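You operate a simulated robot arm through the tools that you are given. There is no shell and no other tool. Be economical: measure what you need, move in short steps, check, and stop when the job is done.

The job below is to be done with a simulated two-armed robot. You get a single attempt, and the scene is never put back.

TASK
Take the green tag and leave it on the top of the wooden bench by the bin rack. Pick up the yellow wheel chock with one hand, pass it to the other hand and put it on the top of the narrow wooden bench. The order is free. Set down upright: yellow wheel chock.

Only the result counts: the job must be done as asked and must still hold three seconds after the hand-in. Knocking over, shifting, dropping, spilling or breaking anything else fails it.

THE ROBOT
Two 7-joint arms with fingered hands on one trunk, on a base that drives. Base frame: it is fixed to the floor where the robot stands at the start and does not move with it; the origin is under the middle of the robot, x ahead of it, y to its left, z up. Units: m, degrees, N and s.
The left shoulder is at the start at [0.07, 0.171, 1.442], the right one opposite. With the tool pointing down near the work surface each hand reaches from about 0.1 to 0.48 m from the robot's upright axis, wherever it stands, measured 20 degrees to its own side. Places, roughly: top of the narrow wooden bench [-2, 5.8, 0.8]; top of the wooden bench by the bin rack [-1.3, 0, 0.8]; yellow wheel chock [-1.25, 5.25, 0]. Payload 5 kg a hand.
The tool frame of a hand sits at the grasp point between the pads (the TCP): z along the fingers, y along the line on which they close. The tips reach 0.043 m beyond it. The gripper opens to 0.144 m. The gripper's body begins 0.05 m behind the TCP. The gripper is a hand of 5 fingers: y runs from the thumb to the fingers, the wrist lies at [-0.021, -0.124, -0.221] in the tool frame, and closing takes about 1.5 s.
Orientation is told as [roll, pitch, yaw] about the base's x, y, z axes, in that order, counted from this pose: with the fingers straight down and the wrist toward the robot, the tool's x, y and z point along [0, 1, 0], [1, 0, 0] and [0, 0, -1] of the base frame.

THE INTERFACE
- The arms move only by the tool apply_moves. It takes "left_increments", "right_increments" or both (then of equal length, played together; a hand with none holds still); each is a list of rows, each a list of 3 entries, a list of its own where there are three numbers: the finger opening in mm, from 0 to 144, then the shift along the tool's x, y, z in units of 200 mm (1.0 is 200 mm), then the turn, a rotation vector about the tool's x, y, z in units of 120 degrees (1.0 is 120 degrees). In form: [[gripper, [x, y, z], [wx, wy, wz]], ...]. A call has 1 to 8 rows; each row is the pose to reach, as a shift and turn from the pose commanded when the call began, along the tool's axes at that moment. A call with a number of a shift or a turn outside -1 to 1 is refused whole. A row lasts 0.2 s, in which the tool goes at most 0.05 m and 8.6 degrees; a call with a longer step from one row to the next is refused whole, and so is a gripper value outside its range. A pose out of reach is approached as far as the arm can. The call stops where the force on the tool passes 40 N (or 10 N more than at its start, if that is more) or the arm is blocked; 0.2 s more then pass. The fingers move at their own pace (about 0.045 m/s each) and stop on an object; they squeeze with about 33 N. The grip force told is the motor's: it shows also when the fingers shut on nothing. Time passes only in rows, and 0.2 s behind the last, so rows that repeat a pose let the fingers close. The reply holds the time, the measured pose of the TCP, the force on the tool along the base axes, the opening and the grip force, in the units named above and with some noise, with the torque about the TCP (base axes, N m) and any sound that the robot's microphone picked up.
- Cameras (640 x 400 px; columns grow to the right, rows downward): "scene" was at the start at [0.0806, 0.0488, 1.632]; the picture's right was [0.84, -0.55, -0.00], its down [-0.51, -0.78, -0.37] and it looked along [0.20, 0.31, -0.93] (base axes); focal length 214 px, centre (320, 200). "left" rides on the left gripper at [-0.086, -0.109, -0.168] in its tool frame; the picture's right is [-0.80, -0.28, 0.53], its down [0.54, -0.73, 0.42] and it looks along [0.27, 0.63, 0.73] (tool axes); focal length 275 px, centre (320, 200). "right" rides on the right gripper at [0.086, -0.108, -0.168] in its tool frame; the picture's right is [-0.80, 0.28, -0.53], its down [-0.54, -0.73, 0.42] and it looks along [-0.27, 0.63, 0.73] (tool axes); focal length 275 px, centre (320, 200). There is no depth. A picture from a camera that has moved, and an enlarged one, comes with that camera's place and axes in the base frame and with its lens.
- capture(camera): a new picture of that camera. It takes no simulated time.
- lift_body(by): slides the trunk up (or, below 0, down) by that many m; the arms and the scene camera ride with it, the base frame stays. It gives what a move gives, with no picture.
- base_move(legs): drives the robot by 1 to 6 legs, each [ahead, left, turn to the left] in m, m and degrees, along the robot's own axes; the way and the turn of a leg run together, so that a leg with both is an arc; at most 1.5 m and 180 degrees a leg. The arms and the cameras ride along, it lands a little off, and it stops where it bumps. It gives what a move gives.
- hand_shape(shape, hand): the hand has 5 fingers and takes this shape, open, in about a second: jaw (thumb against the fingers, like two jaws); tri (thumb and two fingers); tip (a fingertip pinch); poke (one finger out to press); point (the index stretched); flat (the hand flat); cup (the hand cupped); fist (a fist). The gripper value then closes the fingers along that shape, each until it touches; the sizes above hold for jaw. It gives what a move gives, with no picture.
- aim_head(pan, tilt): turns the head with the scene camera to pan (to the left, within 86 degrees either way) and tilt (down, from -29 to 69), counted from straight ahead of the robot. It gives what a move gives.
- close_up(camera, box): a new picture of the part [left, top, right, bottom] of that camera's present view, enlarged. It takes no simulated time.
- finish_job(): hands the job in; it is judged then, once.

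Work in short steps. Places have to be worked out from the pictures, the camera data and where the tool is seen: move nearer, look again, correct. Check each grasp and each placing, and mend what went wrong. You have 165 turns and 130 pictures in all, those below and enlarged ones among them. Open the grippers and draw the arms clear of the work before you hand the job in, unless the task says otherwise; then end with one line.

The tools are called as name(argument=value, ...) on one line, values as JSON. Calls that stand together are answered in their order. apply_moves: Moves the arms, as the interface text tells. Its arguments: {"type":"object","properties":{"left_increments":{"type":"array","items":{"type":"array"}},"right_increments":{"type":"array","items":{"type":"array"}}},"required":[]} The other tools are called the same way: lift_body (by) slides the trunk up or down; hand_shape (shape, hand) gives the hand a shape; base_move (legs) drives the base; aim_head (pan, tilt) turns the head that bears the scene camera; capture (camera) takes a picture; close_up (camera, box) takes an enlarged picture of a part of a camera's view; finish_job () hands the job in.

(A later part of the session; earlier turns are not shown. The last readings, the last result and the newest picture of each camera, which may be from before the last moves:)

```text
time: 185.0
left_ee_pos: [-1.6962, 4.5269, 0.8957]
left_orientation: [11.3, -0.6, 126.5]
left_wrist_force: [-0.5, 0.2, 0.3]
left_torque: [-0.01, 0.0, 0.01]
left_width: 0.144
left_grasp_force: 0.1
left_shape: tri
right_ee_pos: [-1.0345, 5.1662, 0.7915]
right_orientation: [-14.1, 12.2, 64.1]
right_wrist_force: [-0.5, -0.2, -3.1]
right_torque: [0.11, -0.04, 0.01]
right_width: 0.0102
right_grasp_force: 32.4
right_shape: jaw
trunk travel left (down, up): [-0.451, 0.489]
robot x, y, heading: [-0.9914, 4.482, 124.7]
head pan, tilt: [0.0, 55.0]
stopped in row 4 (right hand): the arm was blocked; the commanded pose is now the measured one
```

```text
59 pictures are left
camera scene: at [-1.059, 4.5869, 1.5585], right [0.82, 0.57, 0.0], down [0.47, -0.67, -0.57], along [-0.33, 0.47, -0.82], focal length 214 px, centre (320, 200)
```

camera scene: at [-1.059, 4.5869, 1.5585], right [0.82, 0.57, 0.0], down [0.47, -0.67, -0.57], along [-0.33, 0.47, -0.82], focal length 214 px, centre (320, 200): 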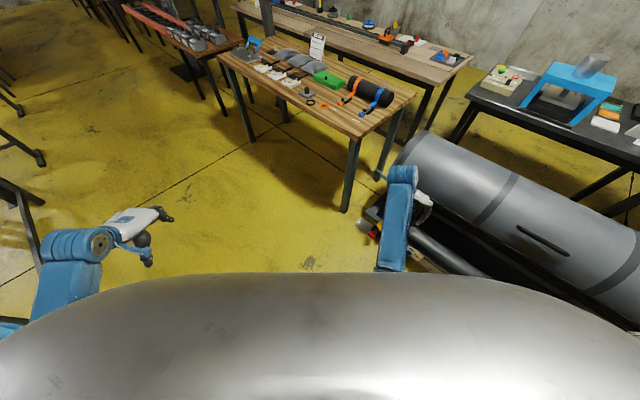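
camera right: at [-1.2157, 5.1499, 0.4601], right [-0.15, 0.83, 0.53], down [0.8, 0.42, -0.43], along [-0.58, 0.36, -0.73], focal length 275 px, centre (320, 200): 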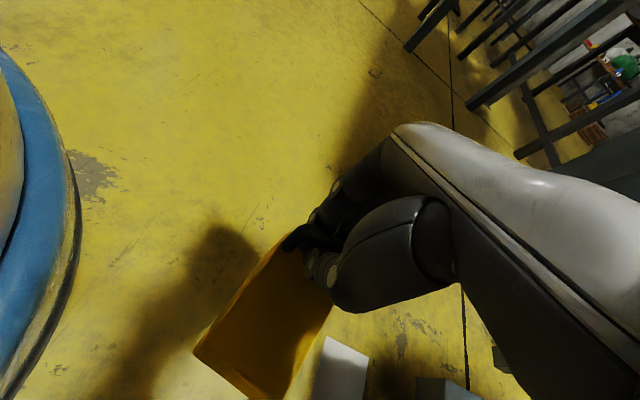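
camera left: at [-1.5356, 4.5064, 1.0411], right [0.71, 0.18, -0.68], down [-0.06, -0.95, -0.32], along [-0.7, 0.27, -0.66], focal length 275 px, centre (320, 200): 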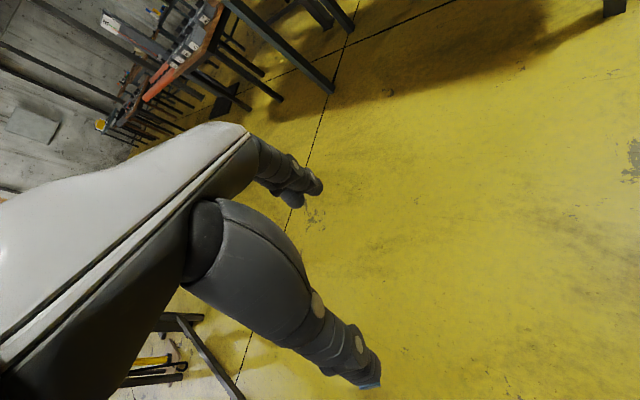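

Both wrists dislike that relative yaw. New plan: set the chock temporarily on the bench, regrip its low half with the right hand from above, lift, and take it with the left hand on the high half, both with neutral yaw. First I return the right hand to upright.

apply_moves(right_increments=[[0, [0, 0, 0], [-0.025, 0.029, -0.05]], [0, [0, 0, 0], [-0.05, 0.058, -0.1]], [0, [0, 0, 0], [-0.075, 0.087, -0.15]], [0, [0, 0, 0], [-0.1, 0.115, -0.2]]])

apply_moves(right_increments=[[0, [0.1, 0, 0], [0, 0, -0.07]], [0, [0.2, 0, 0], [0, 0, -0.14]], [0, [0.3, 0, 0], [0, 0, -0.21]], [0, [0.4, 0, 0], [0, 0, -0.28]], [0, [0.5, 0, 0], [0, 0, -0.35]], [0, [0.5, 0, 0], [0, 0, -0.42]], [0, [0.5, 0, 0], [0, 0, -0.49]]])

```text
time: 186.0
left_ee_pos: [-1.6937, 4.5253, 0.8959]
left_orientation: [11.3, -0.7, 126.5]
left_wrist_force: [-0.1, 0.1, 0.3]
left_torque: [0.0, 0.0, -0.01]
left_width: 0.1437
left_grasp_force: 0.0
left_shape: tri
right_ee_pos: [-1.0349, 5.1651, 0.7917]
right_orientation: [3.4, 2.4, 89.4]
right_wrist_force: [-0.4, 0.6, -2.4]
right_torque: [0.07, -0.01, -0.01]
right_width: 0.0102
right_grasp_force: 33.2
right_shape: jaw
trunk travel left (down, up): [-0.451, 0.489]
robot x, y, heading: [-0.9857, 4.4851, 124.7]
head pan, tilt: [0.0, 55.0]
```

```text
time: 187.6
left_ee_pos: [-1.6945, 4.5263, 0.8956]
left_orientation: [11.3, -0.7, 126.5]
left_wrist_force: [0.0, -0.2, 0.5]
left_torque: [-0.06, 0.01, 0.02]
left_width: 0.144
left_grasp_force: 0.1
left_shape: tri
right_ee_pos: [-1.135, 5.1679, 0.7969]
right_orientation: [3.8, -1.5, 148.2]
right_wrist_force: [-0.6, 0.0, -3.5]
right_torque: [0.05, 0.07, 0.02]
right_width: 0.0102
right_grasp_force: 32.9
right_shape: jaw
trunk travel left (down, up): [-0.451, 0.489]
robot x, y, heading: [-0.9884, 4.4833, 124.7]
head pan, tilt: [0.0, 55.0]
```

Nearly upright at yaw 148°. I finish the yaw to 170.5°, raise the trunk and approach the bench corner.

apply_moves(right_increments=[[0, [0, 0, -0.1], [0.004, -0.01, -0.062]], [0, [0, 0, -0.2], [0.008, -0.02, -0.124]], [0, [0, 0, -0.25], [0.0125, -0.032, -0.186]]])

lift_body(by=0.2)

base_move(legs=[[0.4, 0.06, 0]])

aim_head(pan=-20, tilt=50)

capture(camera="scene")

capture(camera="right")

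```text
time: 188.4
left_ee_pos: [-1.6948, 4.5256, 0.8944]
left_orientation: [11.3, -0.6, 126.6]
left_wrist_force: [0.6, 1.1, 0.4]
left_torque: [-0.01, -0.01, 0.03]
left_width: 0.1439
left_grasp_force: 0.1
left_shape: tri
right_ee_pos: [-1.1315, 5.169, 0.8467]
right_orientation: [-0.6, -0.7, 170.5]
right_wrist_force: [0.6, 0.1, -3.3]
right_torque: [0.02, 0.12, 0.02]
right_width: 0.0103
right_grasp_force: 32.5
right_shape: jaw
trunk travel left (down, up): [-0.451, 0.489]
robot x, y, heading: [-0.9886, 4.4855, 124.5]
head pan, tilt: [0.0, 55.0]
```

```text
time: 190.6
left_ee_pos: [-1.6944, 4.5258, 1.0953]
left_orientation: [11.3, -0.7, 126.6]
left_wrist_force: [0.3, 0.0, 0.0]
left_torque: [-0.02, 0.0, -0.05]
left_width: 0.1441
left_grasp_force: 0.0
left_shape: tri
right_ee_pos: [-1.1318, 5.1696, 1.0478]
right_orientation: [-0.6, -0.6, 170.3]
right_wrist_force: [0.0, 0.2, -2.9]
right_torque: [0.05, 0.09, 0.03]
right_width: 0.0102
right_grasp_force: 32.8
right_shape: jaw
trunk travel left (down, up): [-0.651, 0.289]
robot x, y, heading: [-0.9835, 4.489, 124.6]
head pan, tilt: [0.0, 55.0]
```

```text
time: 193.0
left_ee_pos: [-1.9644, 4.8191, 1.0957]
left_orientation: [11.3, -0.7, 126.3]
left_wrist_force: [-0.1, 0.8, 0.0]
left_torque: [-0.02, -0.01, 0.01]
left_width: 0.1439
left_grasp_force: 0.0
left_shape: tri
right_ee_pos: [-1.3976, 5.4598, 1.0487]
right_orientation: [-0.6, -0.7, 170.0]
right_wrist_force: [0.7, 0.2, -2.4]
right_torque: [0.05, 0.11, 0.0]
right_width: 0.0104
right_grasp_force: 33.1
right_shape: jaw
trunk travel left (down, up): [-0.651, 0.289]
robot x, y, heading: [-1.2615, 4.7729, 124.4]
head pan, tilt: [0.0, 55.0]
```

```text
time: 193.9
left_ee_pos: [-1.9659, 4.8199, 1.0948]
left_orientation: [11.2, -0.7, 126.2]
left_wrist_force: [-0.2, 0.4, 0.1]
left_torque: [-0.01, 0.0, -0.01]
left_width: 0.1438
left_grasp_force: 0.1
left_shape: tri
right_ee_pos: [-1.399, 5.4604, 1.0466]
right_orientation: [-0.5, -0.6, 170.2]
right_wrist_force: [-0.1, -0.4, -3.0]
right_torque: [0.0, 0.11, 0.02]
right_width: 0.0104
right_grasp_force: 32.3
right_shape: jaw
trunk travel left (down, up): [-0.651, 0.289]
robot x, y, heading: [-1.2591, 4.7725, 124.2]
head pan, tilt: [-20.0, 50.0]
```

```text
58 pictures are left
camera scene: at [-1.3083, 4.8921, 1.765], right [0.97, 0.25, 0.0], down [0.19, -0.74, -0.64], along [-0.16, 0.62, -0.77], focal length 214 px, centre (320, 200)
```

scene: 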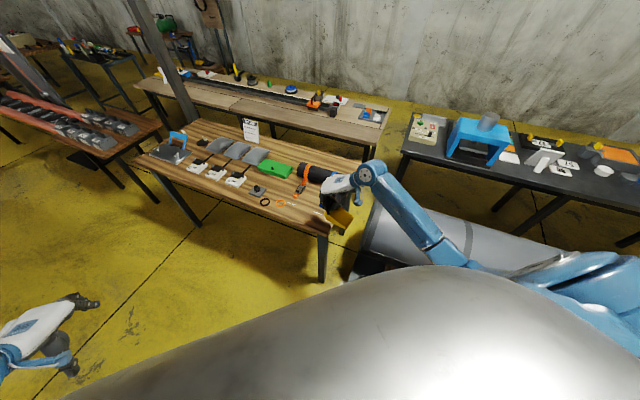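

```text
57 pictures are left
camera right: at [-1.3066, 5.3538, 1.2133], right [-0.14, 0.83, 0.54], down [0.8, 0.41, -0.43], along [-0.58, 0.38, -0.72], focal length 275 px, centre (320, 200)
```

right: 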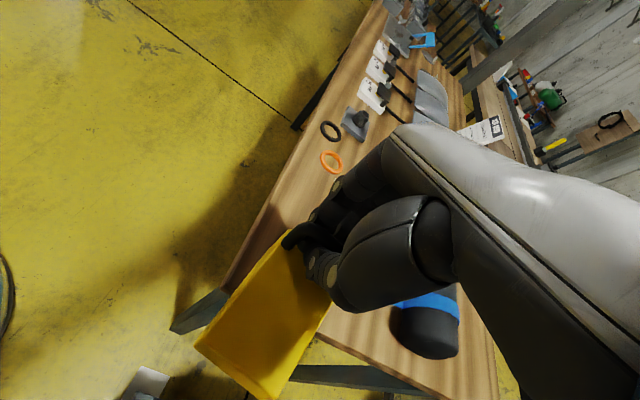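

The bench edge and free corner are confirmed: the target for the handle is (-1.583, 5.55). I drive the last bit and check.

base_move(legs=[[0.16, 0.1, 0]])

capture(camera="right")

```text
time: 195.4
left_ee_pos: [-2.1375, 4.8933, 1.0974]
left_orientation: [11.3, -0.6, 126.5]
left_wrist_force: [0.7, -0.1, 0.2]
left_torque: [0.0, 0.06, 0.0]
left_width: 0.1439
left_grasp_force: 0.0
left_shape: tri
right_ee_pos: [-1.5732, 5.5351, 1.0484]
right_orientation: [-0.6, -0.7, 170.2]
right_wrist_force: [0.7, -0.4, -3.3]
right_torque: [0.05, 0.13, 0.01]
right_width: 0.0101
right_grasp_force: 32.8
right_shape: jaw
trunk travel left (down, up): [-0.651, 0.289]
robot x, y, heading: [-1.4359, 4.8495, 124.2]
head pan, tilt: [-20.0, 50.0]
```

```text
56 pictures are left
camera right: at [-1.4801, 5.4285, 1.2143], right [-0.14, 0.83, 0.55], down [0.8, 0.42, -0.43], along [-0.58, 0.38, -0.72], focal length 275 px, centre (320, 200)
```

right: 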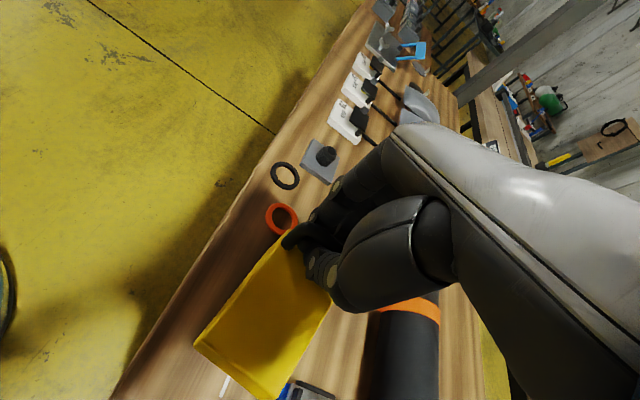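

The chock is over the free patch. I nudge it 12 mm inward and lower it to just above the bench.

apply_moves(right_increments=[[0, [-0.055, 0.035, 0.15], [0, 0, 0]], [0, [-0.055, 0.035, 0.35], [0, 0, 0]], [0, [-0.055, 0.035, 0.5], [0, 0, 0]], [0, [-0.055, 0.035, 0.62], [0, 0, 0]], [0, [-0.055, 0.035, 0.66], [0, 0, 0]]])

apply_moves(right_increments=[[0, [0, 0, 0.02], [0, 0, 0]], [0, [0, 0, 0.04], [0, 0, 0]], [0, [0, 0, 0.06], [0, 0, 0]], [0, [0, 0, 0.08], [0, 0, 0]], [0, [0, 0, 0.1], [0, 0, 0]]])

capture(camera="right")

```text
time: 196.5
left_ee_pos: [-2.1393, 4.8933, 1.0958]
left_orientation: [11.3, -0.8, 126.3]
left_wrist_force: [-0.3, -0.6, -0.3]
left_torque: [-0.02, 0.01, 0.01]
left_width: 0.144
left_grasp_force: 0.0
left_shape: tri
right_ee_pos: [-1.5842, 5.5543, 0.9337]
right_orientation: [-1.1, -1.7, 169.9]
right_wrist_force: [1.6, -1.1, 12.8]
right_torque: [-0.52, 0.38, 0.02]
right_width: 0.0108
right_grasp_force: 33.1
right_shape: jaw
trunk travel left (down, up): [-0.651, 0.289]
robot x, y, heading: [-1.4372, 4.8496, 124.3]
head pan, tilt: [-20.0, 50.0]
stopped in row 5 (right hand): the force on the tool passed its limit at 47 N (the readings are from after the stop); the commanded pose is now the measured one
```

```text
time: 197.1
left_ee_pos: [-2.1409, 4.8946, 1.095]
left_orientation: [11.2, -0.7, 126.4]
left_wrist_force: [-0.4, 0.2, -0.1]
left_torque: [-0.07, 0.0, 0.02]
left_width: 0.1438
left_grasp_force: 0.0
left_shape: tri
right_ee_pos: [-1.591, 5.5594, 0.9329]
right_orientation: [-1.3, -2.5, 169.9]
right_wrist_force: [-4.9, -7.6, 19.0]
right_torque: [-0.59, 0.49, 0.11]
right_width: 0.011
right_grasp_force: 33.3
right_shape: jaw
trunk travel left (down, up): [-0.651, 0.289]
robot x, y, heading: [-1.4354, 4.8484, 124.5]
head pan, tilt: [-20.0, 50.0]
stopped in row 3 (right hand): the force on the tool passed its limit at 44 N (the readings are from after the stop); the commanded pose is now the measured one
```

```text
55 pictures are left
camera right: at [-1.4934, 5.4479, 1.0938], right [-0.12, 0.82, 0.56], down [0.79, 0.42, -0.44], along [-0.6, 0.39, -0.7], focal length 275 px, centre (320, 200)
```

right: 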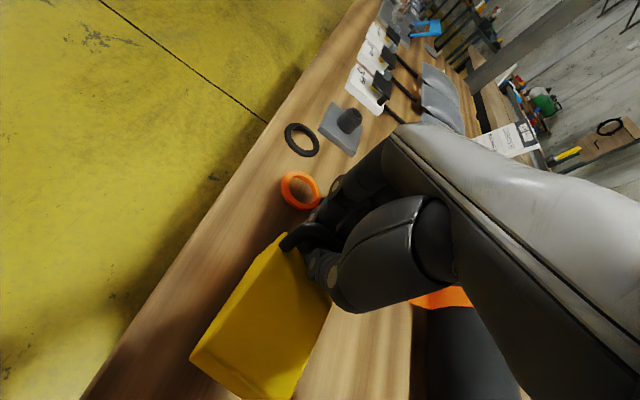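

Contact came at TCP z≈0.933, so the bench top is at about 0.84. I ease the pressure and inspect closely.

apply_moves(right_increments=[[0, [0, 0, -0.015], [0, 0, 0]], [0, [0, 0, -0.02], [0, 0, 0]]])

close_up(camera="right", box=[120, 150, 440, 400])

close_up(camera="scene", box=[200, 120, 420, 270])

```text
time: 197.7
left_ee_pos: [-2.1398, 4.8943, 1.0943]
left_orientation: [11.2, -0.6, 126.5]
left_wrist_force: [-1.2, -0.2, -0.3]
left_torque: [-0.02, -0.01, 0.02]
left_width: 0.144
left_grasp_force: 0.1
left_shape: tri
right_ee_pos: [-1.5877, 5.5589, 0.9325]
right_orientation: [-1.2, -1.9, 170.0]
right_wrist_force: [-2.0, -4.0, 3.6]
right_torque: [-0.18, 0.31, 0.01]
right_width: 0.0107
right_grasp_force: 32.9
right_shape: jaw
trunk travel left (down, up): [-0.651, 0.289]
robot x, y, heading: [-1.4342, 4.8512, 124.4]
head pan, tilt: [-20.0, 50.0]
```

```text
1.60 times, centred on (280, 275) of right
camera zoom: at [-1.4922, 5.448, 1.0955], right [-0.12, 0.82, 0.56], down [0.8, 0.42, -0.44], along [-0.59, 0.39, -0.7], focal length 440 px, centre (384, 80)
```

zoom: 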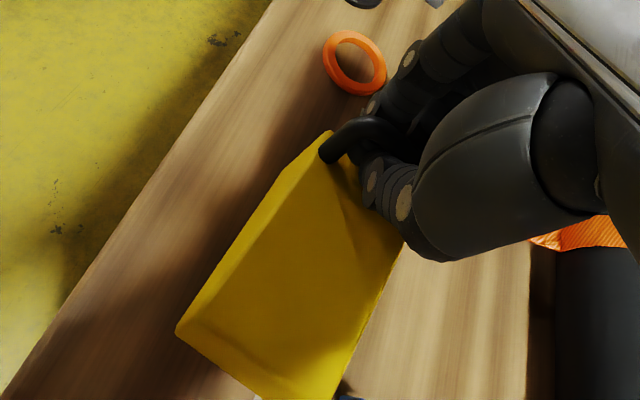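

```text
2.67 times, centred on (310, 195) of scene
camera zoom: at [-1.4833, 4.9678, 1.765], right [0.97, 0.25, 0.0], down [0.19, -0.74, -0.64], along [-0.16, 0.62, -0.77], focal length 572 px, centre (347, 213)
```

zoom: 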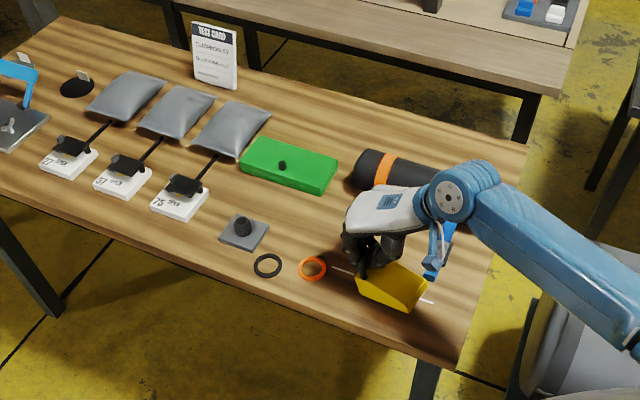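

The chock rests on the bench in the free patch. I open the right hand a little and lift off to regrip.

apply_moves(right_increments=[[15, [0, 0, 0], [0, 0, 0]], [25, [0, 0, 0], [0, 0, 0]], [40, [0, 0, 0], [0, 0, 0]], [50, [0, 0, -0.05], [0, 0, 0]], [60, [0, 0, -0.2], [0, 0, 0]], [60, [0, 0, -0.4], [0, 0, 0]], [60, [0, 0, -0.65], [0, 0, 0]], [60, [0, 0, -0.85], [0, 0, 0]]])

capture(camera="right")

```text
time: 199.5
left_ee_pos: [-2.1404, 4.8936, 1.0941]
left_orientation: [11.2, -0.7, 126.4]
left_wrist_force: [-0.6, -1.2, -0.9]
left_torque: [0.01, -0.01, -0.04]
left_width: 0.1439
left_grasp_force: 0.1
left_shape: tri
right_ee_pos: [-1.5825, 5.5527, 1.1049]
right_orientation: [-1.2, -2.0, 170.0]
right_wrist_force: [-0.9, -0.4, -0.7]
right_torque: [0.06, -0.01, -0.02]
right_width: 0.0595
right_grasp_force: 0.0
right_shape: jaw
trunk travel left (down, up): [-0.651, 0.289]
robot x, y, heading: [-1.4341, 4.8502, 124.5]
head pan, tilt: [-20.0, 50.0]
```

```text
52 pictures are left
camera right: at [-1.488, 5.4426, 1.2666], right [-0.12, 0.82, 0.56], down [0.8, 0.42, -0.44], along [-0.59, 0.39, -0.7], focal length 275 px, centre (320, 200)
```

right: 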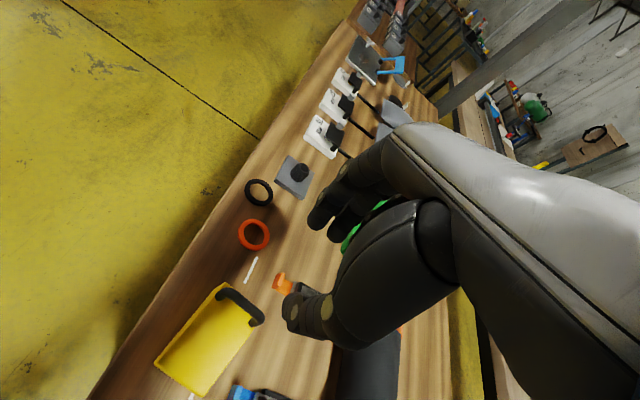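

The chock stands upright on the bench. I back off, square up to heading 80.5°, and bring the right hand to neutral yaw and the left hand inward.

base_move(legs=[[-0.3, 0, 0], [0, 0, -44], [0, 0.437, 0]])

hand_shape(hand="right", shape="tri")

apply_moves(right_increments=[[144, [0, 0, 0], [0, 0, 0.065]], [144, [0, 0, 0], [0, 0, 0.13]], [144, [0, 0, 0], [0, 0, 0.195]], [144, [0, 0, 0], [0, 0, 0.26]], [144, [0, 0, 0], [0, 0, 0.32]], [144, [0, 0, 0], [0, 0, 0.38]]], left_increments=[[144, [-0.1, 0, 0], [0, -0.065, 0]], [144, [-0.25, 0, 0], [0, -0.13, 0]], [144, [-0.4, 0, 0], [0, -0.195, 0]], [144, [-0.55, 0, 0], [0, -0.26, 0]], [144, [-0.7, 0, 0], [0, -0.32, 0]], [144, [-0.8, 0, 0], [0, -0.38, 0]]])

```text
time: 205.8
left_ee_pos: [-2.174, 5.2004, 1.0961]
left_orientation: [11.3, -0.6, 82.3]
left_wrist_force: [0.1, -0.2, -0.2]
left_torque: [-0.01, 0.03, 0.0]
left_width: 0.144
left_grasp_force: 0.1
left_shape: tri
right_ee_pos: [-1.3152, 5.2852, 1.1041]
right_orientation: [-1.1, -2.1, 125.9]
right_wrist_force: [0.8, -0.1, -0.1]
right_torque: [-0.02, 0.02, 0.02]
right_width: 0.0598
right_grasp_force: 0.2
right_shape: jaw
trunk travel left (down, up): [-0.651, 0.289]
robot x, y, heading: [-1.6988, 4.6804, 80.1]
head pan, tilt: [-20.0, 50.0]
```

```text
time: 206.7
left_ee_pos: [-2.1749, 5.1998, 1.0939]
left_orientation: [11.1, -0.6, 82.3]
left_wrist_force: [-0.1, 0.4, 0.0]
left_torque: [0.01, 0.02, 0.0]
left_width: 0.144
left_grasp_force: 0.1
left_shape: tri
right_ee_pos: [-1.3168, 5.2856, 1.1046]
right_orientation: [-1.3, -2.0, 125.8]
right_wrist_force: [-0.7, -0.2, 0.9]
right_torque: [-0.02, 0.0, 0.03]
right_width: 0.1436
right_grasp_force: 0.1
right_shape: tri
trunk travel left (down, up): [-0.651, 0.289]
robot x, y, heading: [-1.6981, 4.6785, 80.6]
head pan, tilt: [-20.0, 50.0]
```

```text
time: 208.1
left_ee_pos: [-2.0208, 5.1792, 1.0643]
left_orientation: [-34.5, -0.6, 82.3]
left_wrist_force: [0.9, 0.6, 0.6]
left_torque: [-0.05, -0.02, -0.03]
left_width: 0.1442
left_grasp_force: 0.1
left_shape: tri
right_ee_pos: [-1.3159, 5.2867, 1.105]
right_orientation: [0.6, -2.4, 80.0]
right_wrist_force: [0.2, 0.8, 0.2]
right_torque: [0.0, -0.01, 0.01]
right_width: 0.1437
right_grasp_force: 0.0
right_shape: tri
trunk travel left (down, up): [-0.651, 0.289]
robot x, y, heading: [-1.6991, 4.6769, 80.3]
head pan, tilt: [-20.0, 50.0]
```

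Both hands reached their leaned neutral poses. I lower the trunk 0.12 m, drive 0.3 m forward and lean the right hand 25°, then look.

lift_body(by=-0.12)

base_move(legs=[[0.3, 0, 0]])

apply_moves(right_increments=[[130, [0, -0.1, 0], [0.005, 0.065, 0]], [120, [0, -0.2, 0], [0.01, 0.13, 0]], [110, [0, -0.3, 0], [0.015, 0.19, 0]], [100, [0, -0.4, 0], [0.02, 0.208, 0]]])

aim_head(pan=0, tilt=50)

capture(camera="scene")

capture(camera="right")

```text
time: 209.6
left_ee_pos: [-2.0198, 5.1785, 0.9446]
left_orientation: [-34.4, -0.7, 82.3]
left_wrist_force: [0.8, 0.3, 0.7]
left_torque: [-0.05, -0.02, -0.03]
left_width: 0.1439
left_grasp_force: 0.2
left_shape: tri
right_ee_pos: [-1.3163, 5.2863, 0.9845]
right_orientation: [0.6, -2.4, 80.0]
right_wrist_force: [0.6, 0.5, 0.2]
right_torque: [0.03, 0.02, -0.02]
right_width: 0.1439
right_grasp_force: 0.0
right_shape: tri
trunk travel left (down, up): [-0.531, 0.409]
robot x, y, heading: [-1.6987, 4.6766, 80.4]
head pan, tilt: [-20.0, 50.0]
```

```text
time: 211.7
left_ee_pos: [-1.9724, 5.468, 0.9471]
left_orientation: [-34.4, -0.7, 82.4]
left_wrist_force: [0.1, 0.0, -0.2]
left_torque: [-0.02, 0.0, 0.02]
left_width: 0.1439
left_grasp_force: 0.0
left_shape: tri
right_ee_pos: [-1.2684, 5.5789, 0.9853]
right_orientation: [0.6, -2.5, 80.2]
right_wrist_force: [-0.8, 0.6, -0.1]
right_torque: [0.0, -0.01, 0.02]
right_width: 0.1439
right_grasp_force: 0.1
right_shape: tri
trunk travel left (down, up): [-0.531, 0.409]
robot x, y, heading: [-1.6506, 4.9691, 80.4]
head pan, tilt: [-20.0, 50.0]
```

```text
time: 212.7
left_ee_pos: [-1.9725, 5.4689, 0.9456]
left_orientation: [-34.5, -0.8, 82.4]
left_wrist_force: [-1.0, -1.0, -0.6]
left_torque: [0.0, 0.0, 0.0]
left_width: 0.1439
left_grasp_force: 0.1
left_shape: tri
right_ee_pos: [-1.2839, 5.4978, 0.9825]
right_orientation: [25.6, 0.0, 80.8]
right_wrist_force: [-0.7, -0.4, 0.6]
right_torque: [0.04, -0.03, -0.01]
right_width: 0.1005
right_grasp_force: 0.1
right_shape: tri
trunk travel left (down, up): [-0.531, 0.409]
robot x, y, heading: [-1.6521, 4.9662, 80.5]
head pan, tilt: [-20.0, 50.0]
```

```text
time: 213.5
left_ee_pos: [-1.9715, 5.4701, 0.9455]
left_orientation: [-34.4, -0.6, 82.3]
left_wrist_force: [-0.2, 0.0, 0.4]
left_torque: [0.01, -0.03, 0.01]
left_width: 0.144
left_grasp_force: 0.0
left_shape: tri
right_ee_pos: [-1.2838, 5.5008, 0.9817]
right_orientation: [25.4, 0.0, 80.7]
right_wrist_force: [-0.2, -0.7, -0.9]
right_torque: [0.01, 0.03, -0.01]
right_width: 0.1003
right_grasp_force: 0.0
right_shape: tri
trunk travel left (down, up): [-0.531, 0.409]
robot x, y, heading: [-1.6499, 4.9684, 80.5]
head pan, tilt: [0.0, 50.0]
```

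```text
51 pictures are left
camera scene: at [-1.6298, 5.0959, 1.6451], right [0.99, -0.17, 0.0], down [-0.13, -0.76, -0.64], along [0.11, 0.63, -0.77], focal length 214 px, centre (320, 200)
```

scene: 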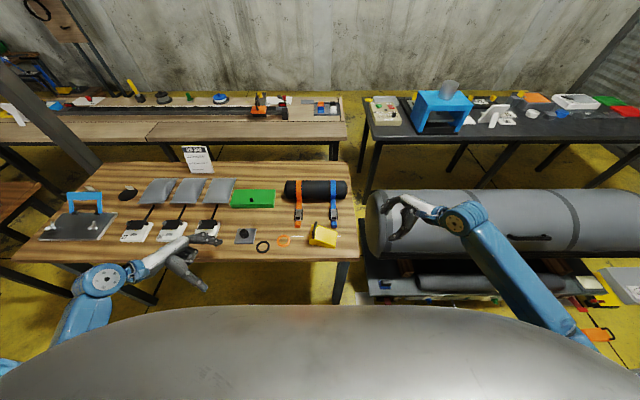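

```text
50 pictures are left
camera right: at [-1.3067, 5.392, 1.1697], right [0.98, 0.13, 0.14], down [0.19, -0.77, -0.62], along [0.03, 0.63, -0.78], focal length 275 px, centre (320, 200)
```

right: 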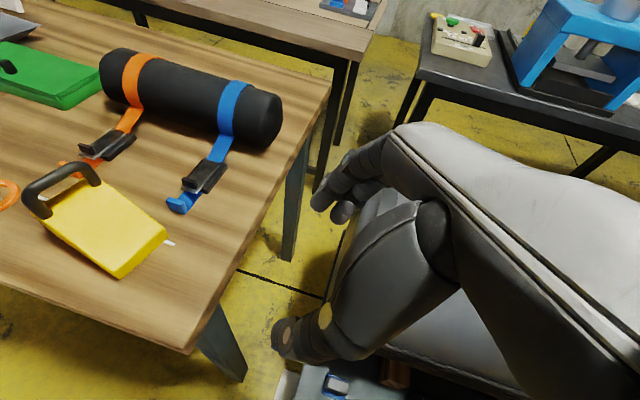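

The chock may be slightly rotated. I zoom in from the scene camera to measure its yaw.

close_up(camera="scene", box=[270, 190, 370, 265])

close_up(camera="right", box=[0, 140, 220, 300])

```text
5.33 times, centred on (320, 228) of scene
camera zoom: at [-1.6298, 5.0959, 1.6451], right [0.99, -0.17, 0.0], down [-0.13, -0.76, -0.64], along [0.11, 0.63, -0.77], focal length 1144 px, centre (320, 53)
```

zoom: 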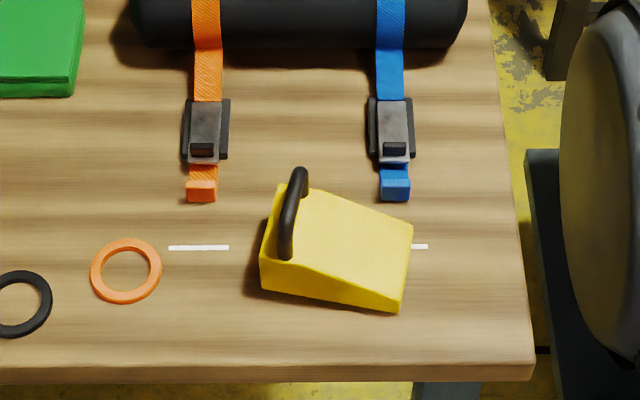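

```text
2.50 times, centred on (110, 220) of right
camera zoom: at [-1.3067, 5.392, 1.1697], right [0.98, 0.13, 0.14], down [0.19, -0.77, -0.62], along [0.03, 0.63, -0.78], focal length 688 px, centre (845, 150)
```

zoom: 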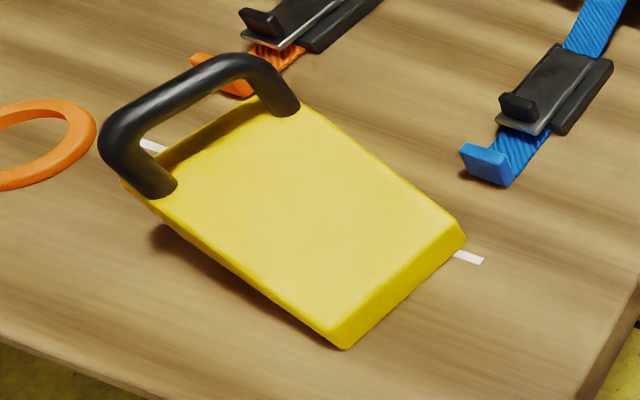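

The chock is turned about 11.5° clockwise from the bench, length direction -21°. I move the right hand over its low half with matching yaw, staying above.

apply_moves(right_increments=[[100, [0.18, -0.01, 0.08], [-0.008, 0, 0.018]], [100, [0.36, -0.02, 0.16], [-0.016, 0, 0.036]], [100, [0.54, -0.03, 0.25], [-0.024, 0, 0.054]], [100, [0.72, -0.045, 0.33], [-0.032, 0, 0.07]], [100, [0.86, -0.055, 0.4], [-0.0412, 0, 0.0884]], [100, [0.965, -0.063, 0.45], [-0.0412, 0, 0.0884]]])

capture(camera="right")

close_up(camera="scene", box=[250, 170, 410, 280])

```text
time: 214.9
left_ee_pos: [-1.9714, 5.4698, 0.9453]
left_orientation: [-34.4, -0.6, 82.4]
left_wrist_force: [-0.1, 0.6, 0.2]
left_torque: [-0.02, 0.02, -0.02]
left_width: 0.1441
left_grasp_force: 0.0
left_shape: tri
right_ee_pos: [-1.4943, 5.525, 0.9828]
right_orientation: [25.6, 0.1, 68.9]
right_wrist_force: [-0.5, -0.5, -0.7]
right_torque: [0.02, -0.01, 0.02]
right_width: 0.1002
right_grasp_force: 0.2
right_shape: tri
trunk travel left (down, up): [-0.531, 0.409]
robot x, y, heading: [-1.6483, 4.9683, 80.5]
head pan, tilt: [0.0, 50.0]
```

```text
47 pictures are left
camera right: at [-1.54, 5.4228, 1.1725], right [0.99, -0.07, 0.14], down [0.03, -0.79, -0.61], along [0.15, 0.61, -0.78], focal length 275 px, centre (320, 200)
```

right: 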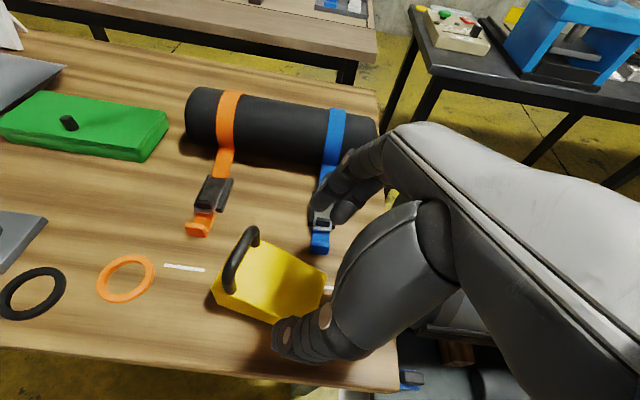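

```text
3.64 times, centred on (330, 225) of scene
camera zoom: at [-1.6308, 5.0958, 1.6452], right [0.99, -0.17, 0.0], down [-0.13, -0.76, -0.64], along [0.11, 0.63, -0.77], focal length 780 px, centre (284, 109)
```

zoom: 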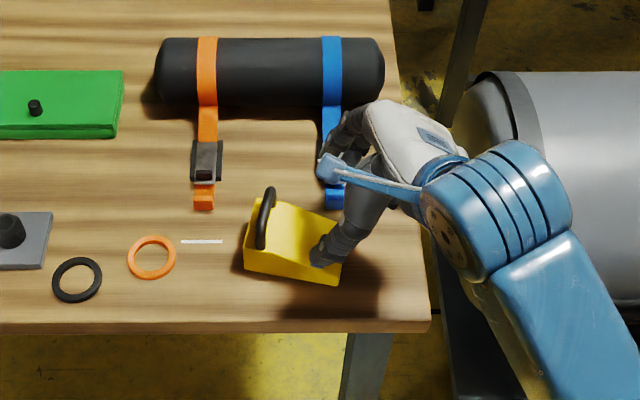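

The far fingers must avoid the blue strap clip. I narrow the opening to 80 mm, shift 15 mm toward the handle, and descend.

apply_moves(right_increments=[[80, [0.071, -0.02, 0.033], [0, 0, 0]], [80, [0.071, -0.02, 0.033], [0, 0, 0]], [80, [0.0, -0.02, 0.18], [0, 0, 0]], [80, [-0.06, -0.02, 0.31], [0, 0, 0]]])

close_up(camera="right", box=[180, 170, 440, 380])

close_up(camera="scene", box=[280, 190, 380, 265])

```text
time: 215.9
left_ee_pos: [-1.9721, 5.4707, 0.9447]
left_orientation: [-34.4, -0.6, 82.4]
left_wrist_force: [-0.3, -0.9, -0.2]
left_torque: [0.02, -0.01, -0.02]
left_width: 0.1441
left_grasp_force: 0.1
left_shape: tri
right_ee_pos: [-1.5087, 5.5243, 0.9215]
right_orientation: [25.5, 0.1, 69.2]
right_wrist_force: [-0.6, 1.3, -0.7]
right_torque: [-0.03, -0.02, -0.01]
right_width: 0.0802
right_grasp_force: 0.0
right_shape: tri
trunk travel left (down, up): [-0.531, 0.409]
robot x, y, heading: [-1.6523, 4.9667, 80.6]
head pan, tilt: [0.0, 50.0]
```

```text
1.90 times, centred on (310, 275) of right
camera zoom: at [-1.5542, 5.4236, 1.1111], right [0.99, -0.07, 0.14], down [0.03, -0.79, -0.61], along [0.15, 0.61, -0.78], focal length 524 px, centre (339, 57)
```

zoom: 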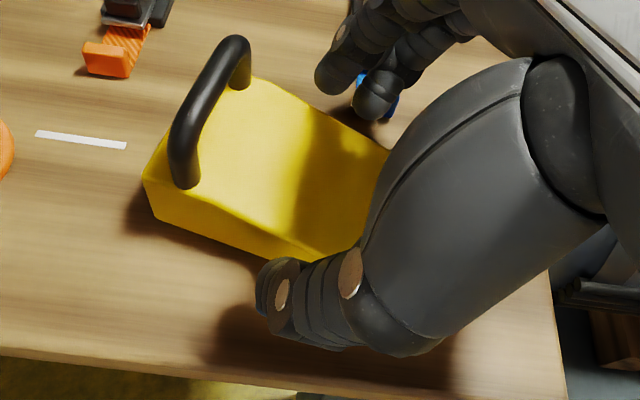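

```text
5.33 times, centred on (330, 228) of scene
camera zoom: at [-1.6311, 5.0956, 1.6452], right [0.99, -0.17, 0.0], down [-0.13, -0.76, -0.64], along [0.11, 0.63, -0.77], focal length 1144 px, centre (267, 53)
```

zoom: 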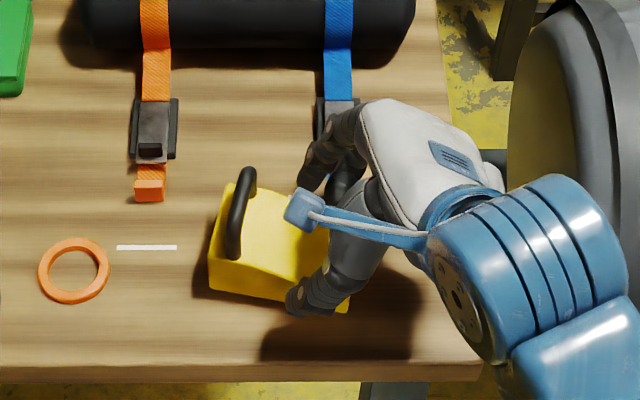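

The middle finger would land close to the clip, so I shift 8 mm more toward the handle, narrow to 76 mm, and finish the descent.

apply_moves(right_increments=[[76, [0.036, 0, 0.017], [0, 0, 0]], [76, [0.015, 0, 0.06], [0, 0, 0]], [76, [-0.01, 0, 0.115], [0, 0, 0]], [76, [-0.034, 0, 0.16], [0, 0, 0]]])

close_up(camera="right", box=[180, 170, 440, 380])

```text
time: 216.9
left_ee_pos: [-1.9741, 5.4696, 0.9467]
left_orientation: [-34.4, -0.7, 82.4]
left_wrist_force: [-0.5, -0.6, 0.3]
left_torque: [0.01, -0.01, 0.01]
left_width: 0.1441
left_grasp_force: 0.2
left_shape: tri
right_ee_pos: [-1.517, 5.526, 0.8935]
right_orientation: [25.7, -0.2, 69.0]
right_wrist_force: [3.7, 2.2, 14.0]
right_torque: [0.89, -0.32, -0.28]
right_width: 0.0791
right_grasp_force: 0.0
right_shape: tri
trunk travel left (down, up): [-0.531, 0.409]
robot x, y, heading: [-1.6521, 4.9686, 80.4]
head pan, tilt: [0.0, 50.0]
```

```text
1.90 times, centred on (310, 275) of right
camera zoom: at [-1.5621, 5.424, 1.0814], right [0.99, -0.07, 0.14], down [0.03, -0.79, -0.62], along [0.15, 0.61, -0.77], focal length 524 px, centre (339, 57)
```

zoom: 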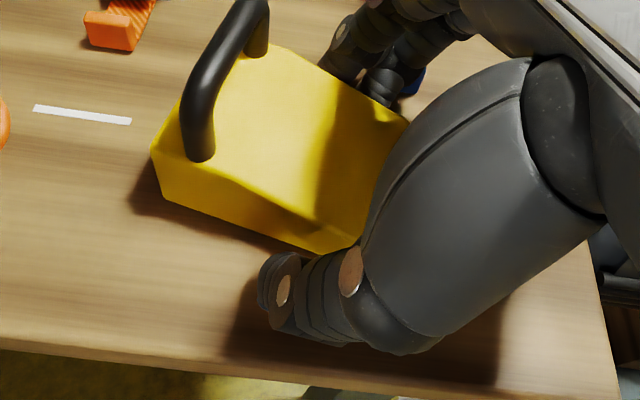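

The far fingertips touch the bench. I raise 4 mm and close.

apply_moves(right_increments=[[76, [0.008, 0, -0.018], [0, 0, 0]], [60, [0.008, 0, -0.018], [0, 0, 0]], [40, [0.008, 0, -0.018], [0, 0, 0]], [20, [0.008, 0, -0.018], [0, 0, 0]], [0, [0.008, 0, -0.018], [0, 0, 0]], [0, [0.008, 0, -0.018], [0, 0, 0]], [0, [0.008, 0, -0.018], [0, 0, 0]]])

close_up(camera="right", box=[180, 170, 440, 380])

```text
time: 218.5
left_ee_pos: [-1.9734, 5.4711, 0.9452]
left_orientation: [-34.5, -0.7, 82.4]
left_wrist_force: [0.4, 0.1, 0.9]
left_torque: [0.01, -0.03, 0.0]
left_width: 0.1438
left_grasp_force: 0.1
left_shape: tri
right_ee_pos: [-1.5158, 5.5253, 0.8942]
right_orientation: [25.5, 0.2, 69.0]
right_wrist_force: [-0.6, -0.7, 0.3]
right_torque: [-0.07, -0.1, 0.0]
right_width: 0.0641
right_grasp_force: 32.8
right_shape: tri
trunk travel left (down, up): [-0.531, 0.409]
robot x, y, heading: [-1.6465, 4.9684, 80.6]
head pan, tilt: [0.0, 50.0]
```

```text
1.90 times, centred on (310, 275) of right
camera zoom: at [-1.5622, 5.4249, 1.0831], right [0.99, -0.07, 0.14], down [0.03, -0.79, -0.61], along [0.15, 0.61, -0.78], focal length 524 px, centre (339, 57)
```

zoom: 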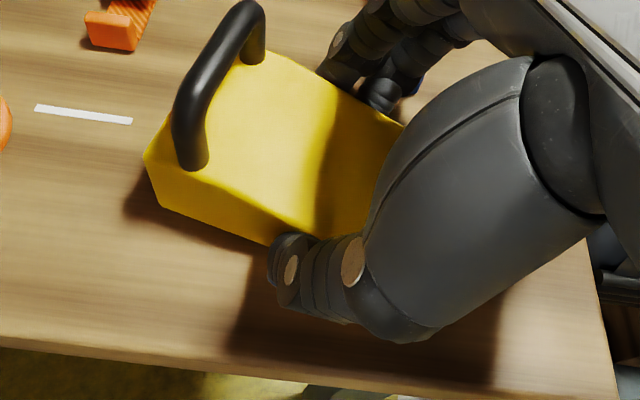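

The body sides are gripped at 64 mm. I lift straight up 12 cm.

apply_moves(right_increments=[[0, [0.03, 0, -0.06], [0, 0, 0]], [0, [0.09, 0, -0.18], [0, 0, 0]], [0, [0.17, 0, -0.36], [0, 0, 0]], [0, [0.258, 0, -0.543], [0, 0, 0]]])

capture(camera="right")

capture(camera="scene")

```text
time: 219.5
left_ee_pos: [-1.9722, 5.4703, 0.9453]
left_orientation: [-34.4, -0.6, 82.3]
left_wrist_force: [0.2, 0.7, -0.1]
left_torque: [0.0, -0.03, 0.0]
left_width: 0.1441
left_grasp_force: 0.1
left_shape: tri
right_ee_pos: [-1.5178, 5.5259, 1.0119]
right_orientation: [25.7, 0.1, 69.1]
right_wrist_force: [0.1, 1.0, -3.1]
right_torque: [-0.03, -0.08, 0.01]
right_width: 0.0641
right_grasp_force: 32.3
right_shape: tri
trunk travel left (down, up): [-0.531, 0.409]
robot x, y, heading: [-1.6492, 4.9679, 80.3]
head pan, tilt: [0.0, 50.0]
```

```text
41 pictures are left
camera right: at [-1.5629, 5.4255, 1.2013], right [0.99, -0.07, 0.14], down [0.03, -0.79, -0.61], along [0.15, 0.61, -0.78], focal length 275 px, centre (320, 200)
```

right: 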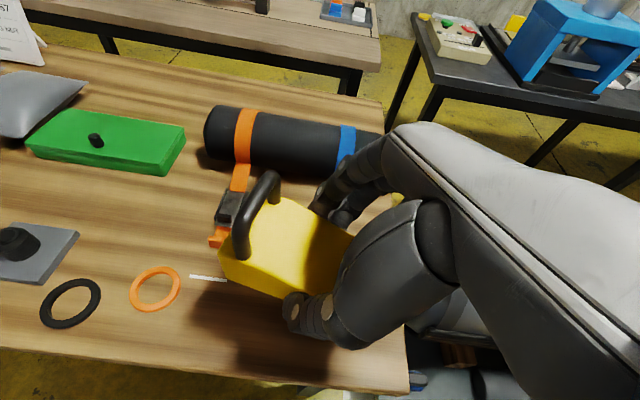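

```text
40 pictures are left
camera scene: at [-1.6308, 5.0962, 1.645], right [0.99, -0.17, 0.0], down [-0.13, -0.76, -0.64], along [0.11, 0.63, -0.77], focal length 214 px, centre (320, 200)
```

scene: 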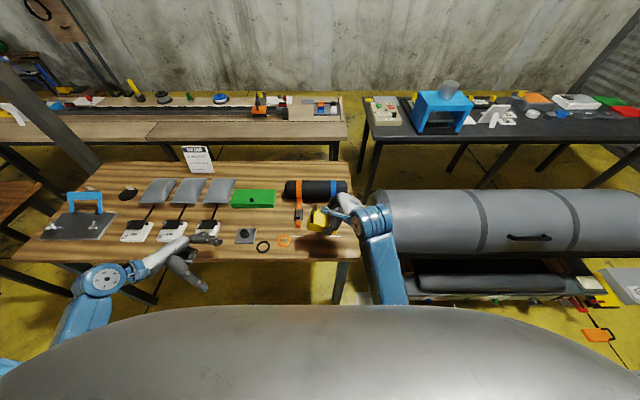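

The chock is lifted level. Now I raise the left hand and align its yaw to 69° before bringing it to the high end.

apply_moves(left_increments=[[120, [-0.12, 0, -0.172], [0.016, 0, 0.023]], [110, [-0.236, 0, -0.344], [0.032, 0, 0.046]], [100, [-0.354, 0, -0.516], [0.048, 0, 0.069]], [100, [-0.4725, 0, -0.688], [0.0632, 0, 0.092]]])

```text
time: 220.5
left_ee_pos: [-1.9729, 5.4709, 1.1121]
left_orientation: [-34.3, -0.5, 69.0]
left_wrist_force: [0.2, 0.6, -0.8]
left_torque: [0.02, -0.01, -0.03]
left_width: 0.1002
left_grasp_force: 0.0
left_shape: tri
right_ee_pos: [-1.5172, 5.5255, 1.0115]
right_orientation: [25.6, 0.1, 69.1]
right_wrist_force: [0.1, 0.0, -3.3]
right_torque: [-0.04, -0.11, 0.01]
right_width: 0.064
right_grasp_force: 32.8
right_shape: tri
trunk travel left (down, up): [-0.531, 0.409]
robot x, y, heading: [-1.6537, 4.9673, 80.5]
head pan, tilt: [0.0, 50.0]
```

Now I move the left hand right and forward toward the pre-grasp point, stopping short to check.

apply_moves(left_increments=[[100, [-0.13, 0.146, 0.089], [0, 0, 0]], [100, [-0.26, 0.29, 0.178], [0, 0, 0]], [100, [-0.39, 0.437, 0.268], [0, 0, 0]], [100, [-0.52, 0.58, 0.357], [0, 0, 0]], [100, [-0.655, 0.728, 0.447], [0, 0, 0]], [100, [-0.785, 0.874, 0.536], [0, 0, 0]]])

capture(camera="left")

close_up(camera="scene", box=[210, 150, 410, 270])

```text
time: 221.9
left_ee_pos: [-1.7344, 5.5662, 1.1145]
left_orientation: [-34.1, -0.5, 69.2]
left_wrist_force: [0.3, 0.2, -0.6]
left_torque: [-0.04, 0.0, -0.02]
left_width: 0.1001
left_grasp_force: 0.1
left_shape: tri
right_ee_pos: [-1.5166, 5.5266, 1.0112]
right_orientation: [25.6, 0.2, 69.0]
right_wrist_force: [0.6, 1.3, -3.0]
right_torque: [-0.05, -0.07, 0.01]
right_width: 0.0639
right_grasp_force: 33.2
right_shape: tri
trunk travel left (down, up): [-0.531, 0.409]
robot x, y, heading: [-1.6515, 4.9719, 80.6]
head pan, tilt: [0.0, 50.0]
```

```text
39 pictures are left
camera left: at [-1.7943, 5.4714, 1.3007], right [0.79, -0.61, 0.0], down [-0.45, -0.6, -0.66], along [0.4, 0.52, -0.75], focal length 275 px, centre (320, 200)
```

left: 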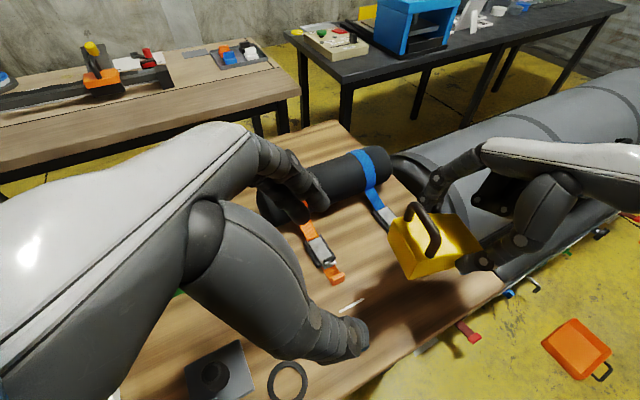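

```text
3.20 times, centred on (310, 210) of scene
camera zoom: at [-1.6281, 5.0976, 1.645], right [0.99, -0.16, 0.0], down [-0.13, -0.76, -0.64], along [0.1, 0.63, -0.77], focal length 686 px, centre (352, 168)
```

zoom: 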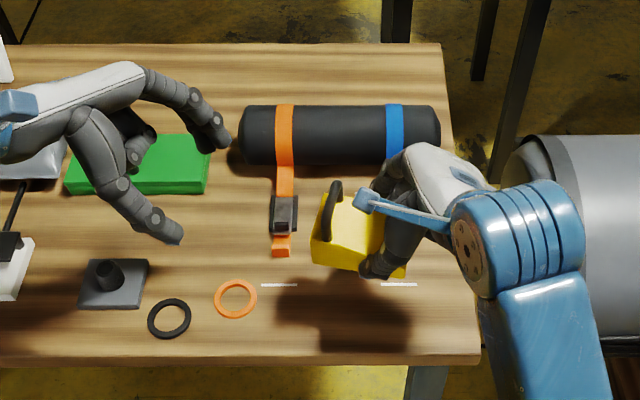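

Poses agree with expectation: handle at about (-1.572, 5.55, 1.028). I move to the pre-grasp point and halfway in, then check.

apply_moves(left_increments=[[100, [-0.1, 0.11, 0.068], [0, 0, 0]], [100, [-0.2, 0.221, 0.136], [0, 0, 0]], [100, [-0.2, 0.221, 0.3], [0, 0, 0]], [100, [-0.2, 0.221, 0.45], [0, 0, 0]]])

close_up(camera="left", box=[220, 120, 540, 380])

close_up(camera="scene", box=[250, 160, 390, 260])

```text
time: 222.9
left_ee_pos: [-1.6372, 5.5779, 1.063]
left_orientation: [-34.2, -0.6, 69.0]
left_wrist_force: [0.0, -0.5, 0.4]
left_torque: [-0.02, 0.0, -0.01]
left_width: 0.1003
left_grasp_force: 0.0
left_shape: tri
right_ee_pos: [-1.517, 5.5262, 1.0113]
right_orientation: [25.6, 0.2, 69.0]
right_wrist_force: [-0.9, -0.4, -3.7]
right_torque: [-0.07, -0.1, -0.01]
right_width: 0.0643
right_grasp_force: 32.8
right_shape: tri
trunk travel left (down, up): [-0.531, 0.409]
robot x, y, heading: [-1.6492, 4.9656, 80.3]
head pan, tilt: [0.0, 50.0]
```

```text
1.54 times, centred on (380, 250) of left
camera zoom: at [-1.6984, 5.4828, 1.2487], right [0.79, -0.61, 0.0], down [-0.45, -0.6, -0.66], along [0.41, 0.52, -0.75], focal length 424 px, centre (228, 123)
```

zoom: 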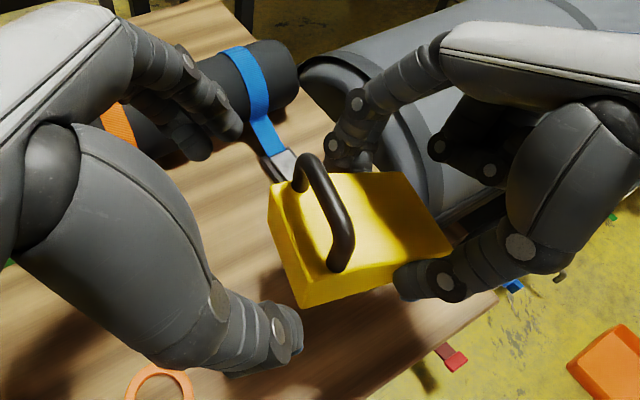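

```text
4.00 times, centred on (320, 210) of scene
camera zoom: at [-1.6289, 5.0963, 1.6451], right [0.99, -0.17, 0.0], down [-0.13, -0.76, -0.64], along [0.11, 0.63, -0.77], focal length 858 px, centre (320, 160)
```

zoom: 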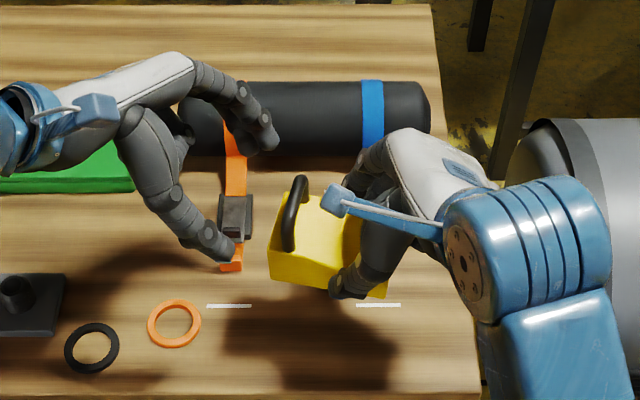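

The geometry matches prediction. I advance the last 6 cm along the fingers.

apply_moves(left_increments=[[100, [0, 0, 0.1], [0, 0, 0]], [100, [0, 0, 0.2], [0, 0, 0]], [100, [0, 0, 0.3], [0, 0, 0]]])

close_up(camera="left", box=[220, 120, 540, 380])

close_up(camera="scene", box=[250, 160, 390, 260])

```text
time: 223.7
left_ee_pos: [-1.6073, 5.5632, 1.0119]
left_orientation: [-34.1, -0.6, 69.0]
left_wrist_force: [-0.3, -1.0, 0.2]
left_torque: [-0.01, 0.01, -0.05]
left_width: 0.1004
left_grasp_force: 0.1
left_shape: tri
right_ee_pos: [-1.5175, 5.5254, 1.0122]
right_orientation: [25.4, 0.1, 69.1]
right_wrist_force: [0.9, 0.0, -2.2]
right_torque: [-0.02, -0.12, 0.0]
right_width: 0.0638
right_grasp_force: 33.0
right_shape: tri
trunk travel left (down, up): [-0.531, 0.409]
robot x, y, heading: [-1.6548, 4.9731, 80.6]
head pan, tilt: [0.0, 50.0]
```

```text
1.54 times, centred on (380, 250) of left
camera zoom: at [-1.6683, 5.4688, 1.1986], right [0.79, -0.61, 0.0], down [-0.45, -0.6, -0.66], along [0.41, 0.52, -0.75], focal length 424 px, centre (228, 123)
```

zoom: 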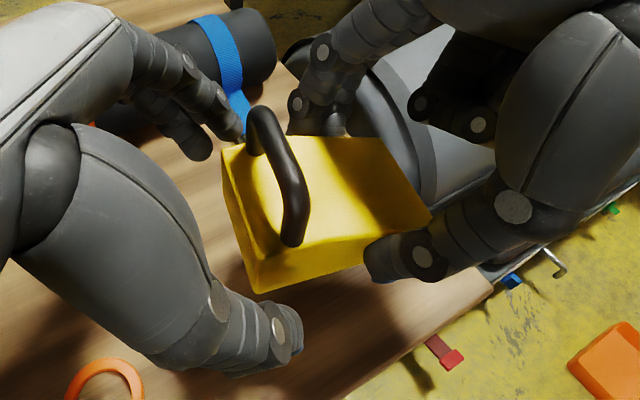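

```text
4.00 times, centred on (320, 210) of scene
camera zoom: at [-1.6298, 5.0958, 1.6452], right [0.99, -0.17, 0.0], down [-0.13, -0.76, -0.64], along [0.11, 0.63, -0.77], focal length 858 px, centre (320, 160)
```

zoom: 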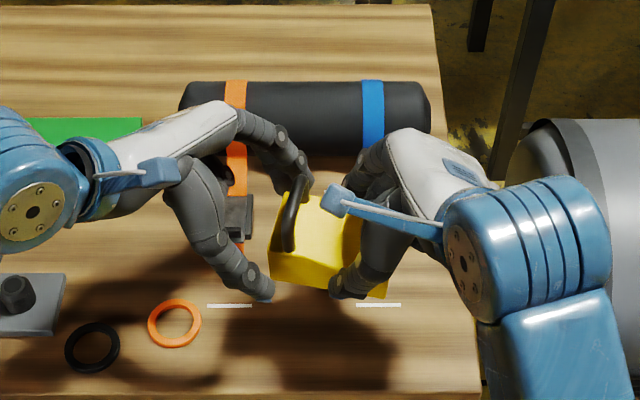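

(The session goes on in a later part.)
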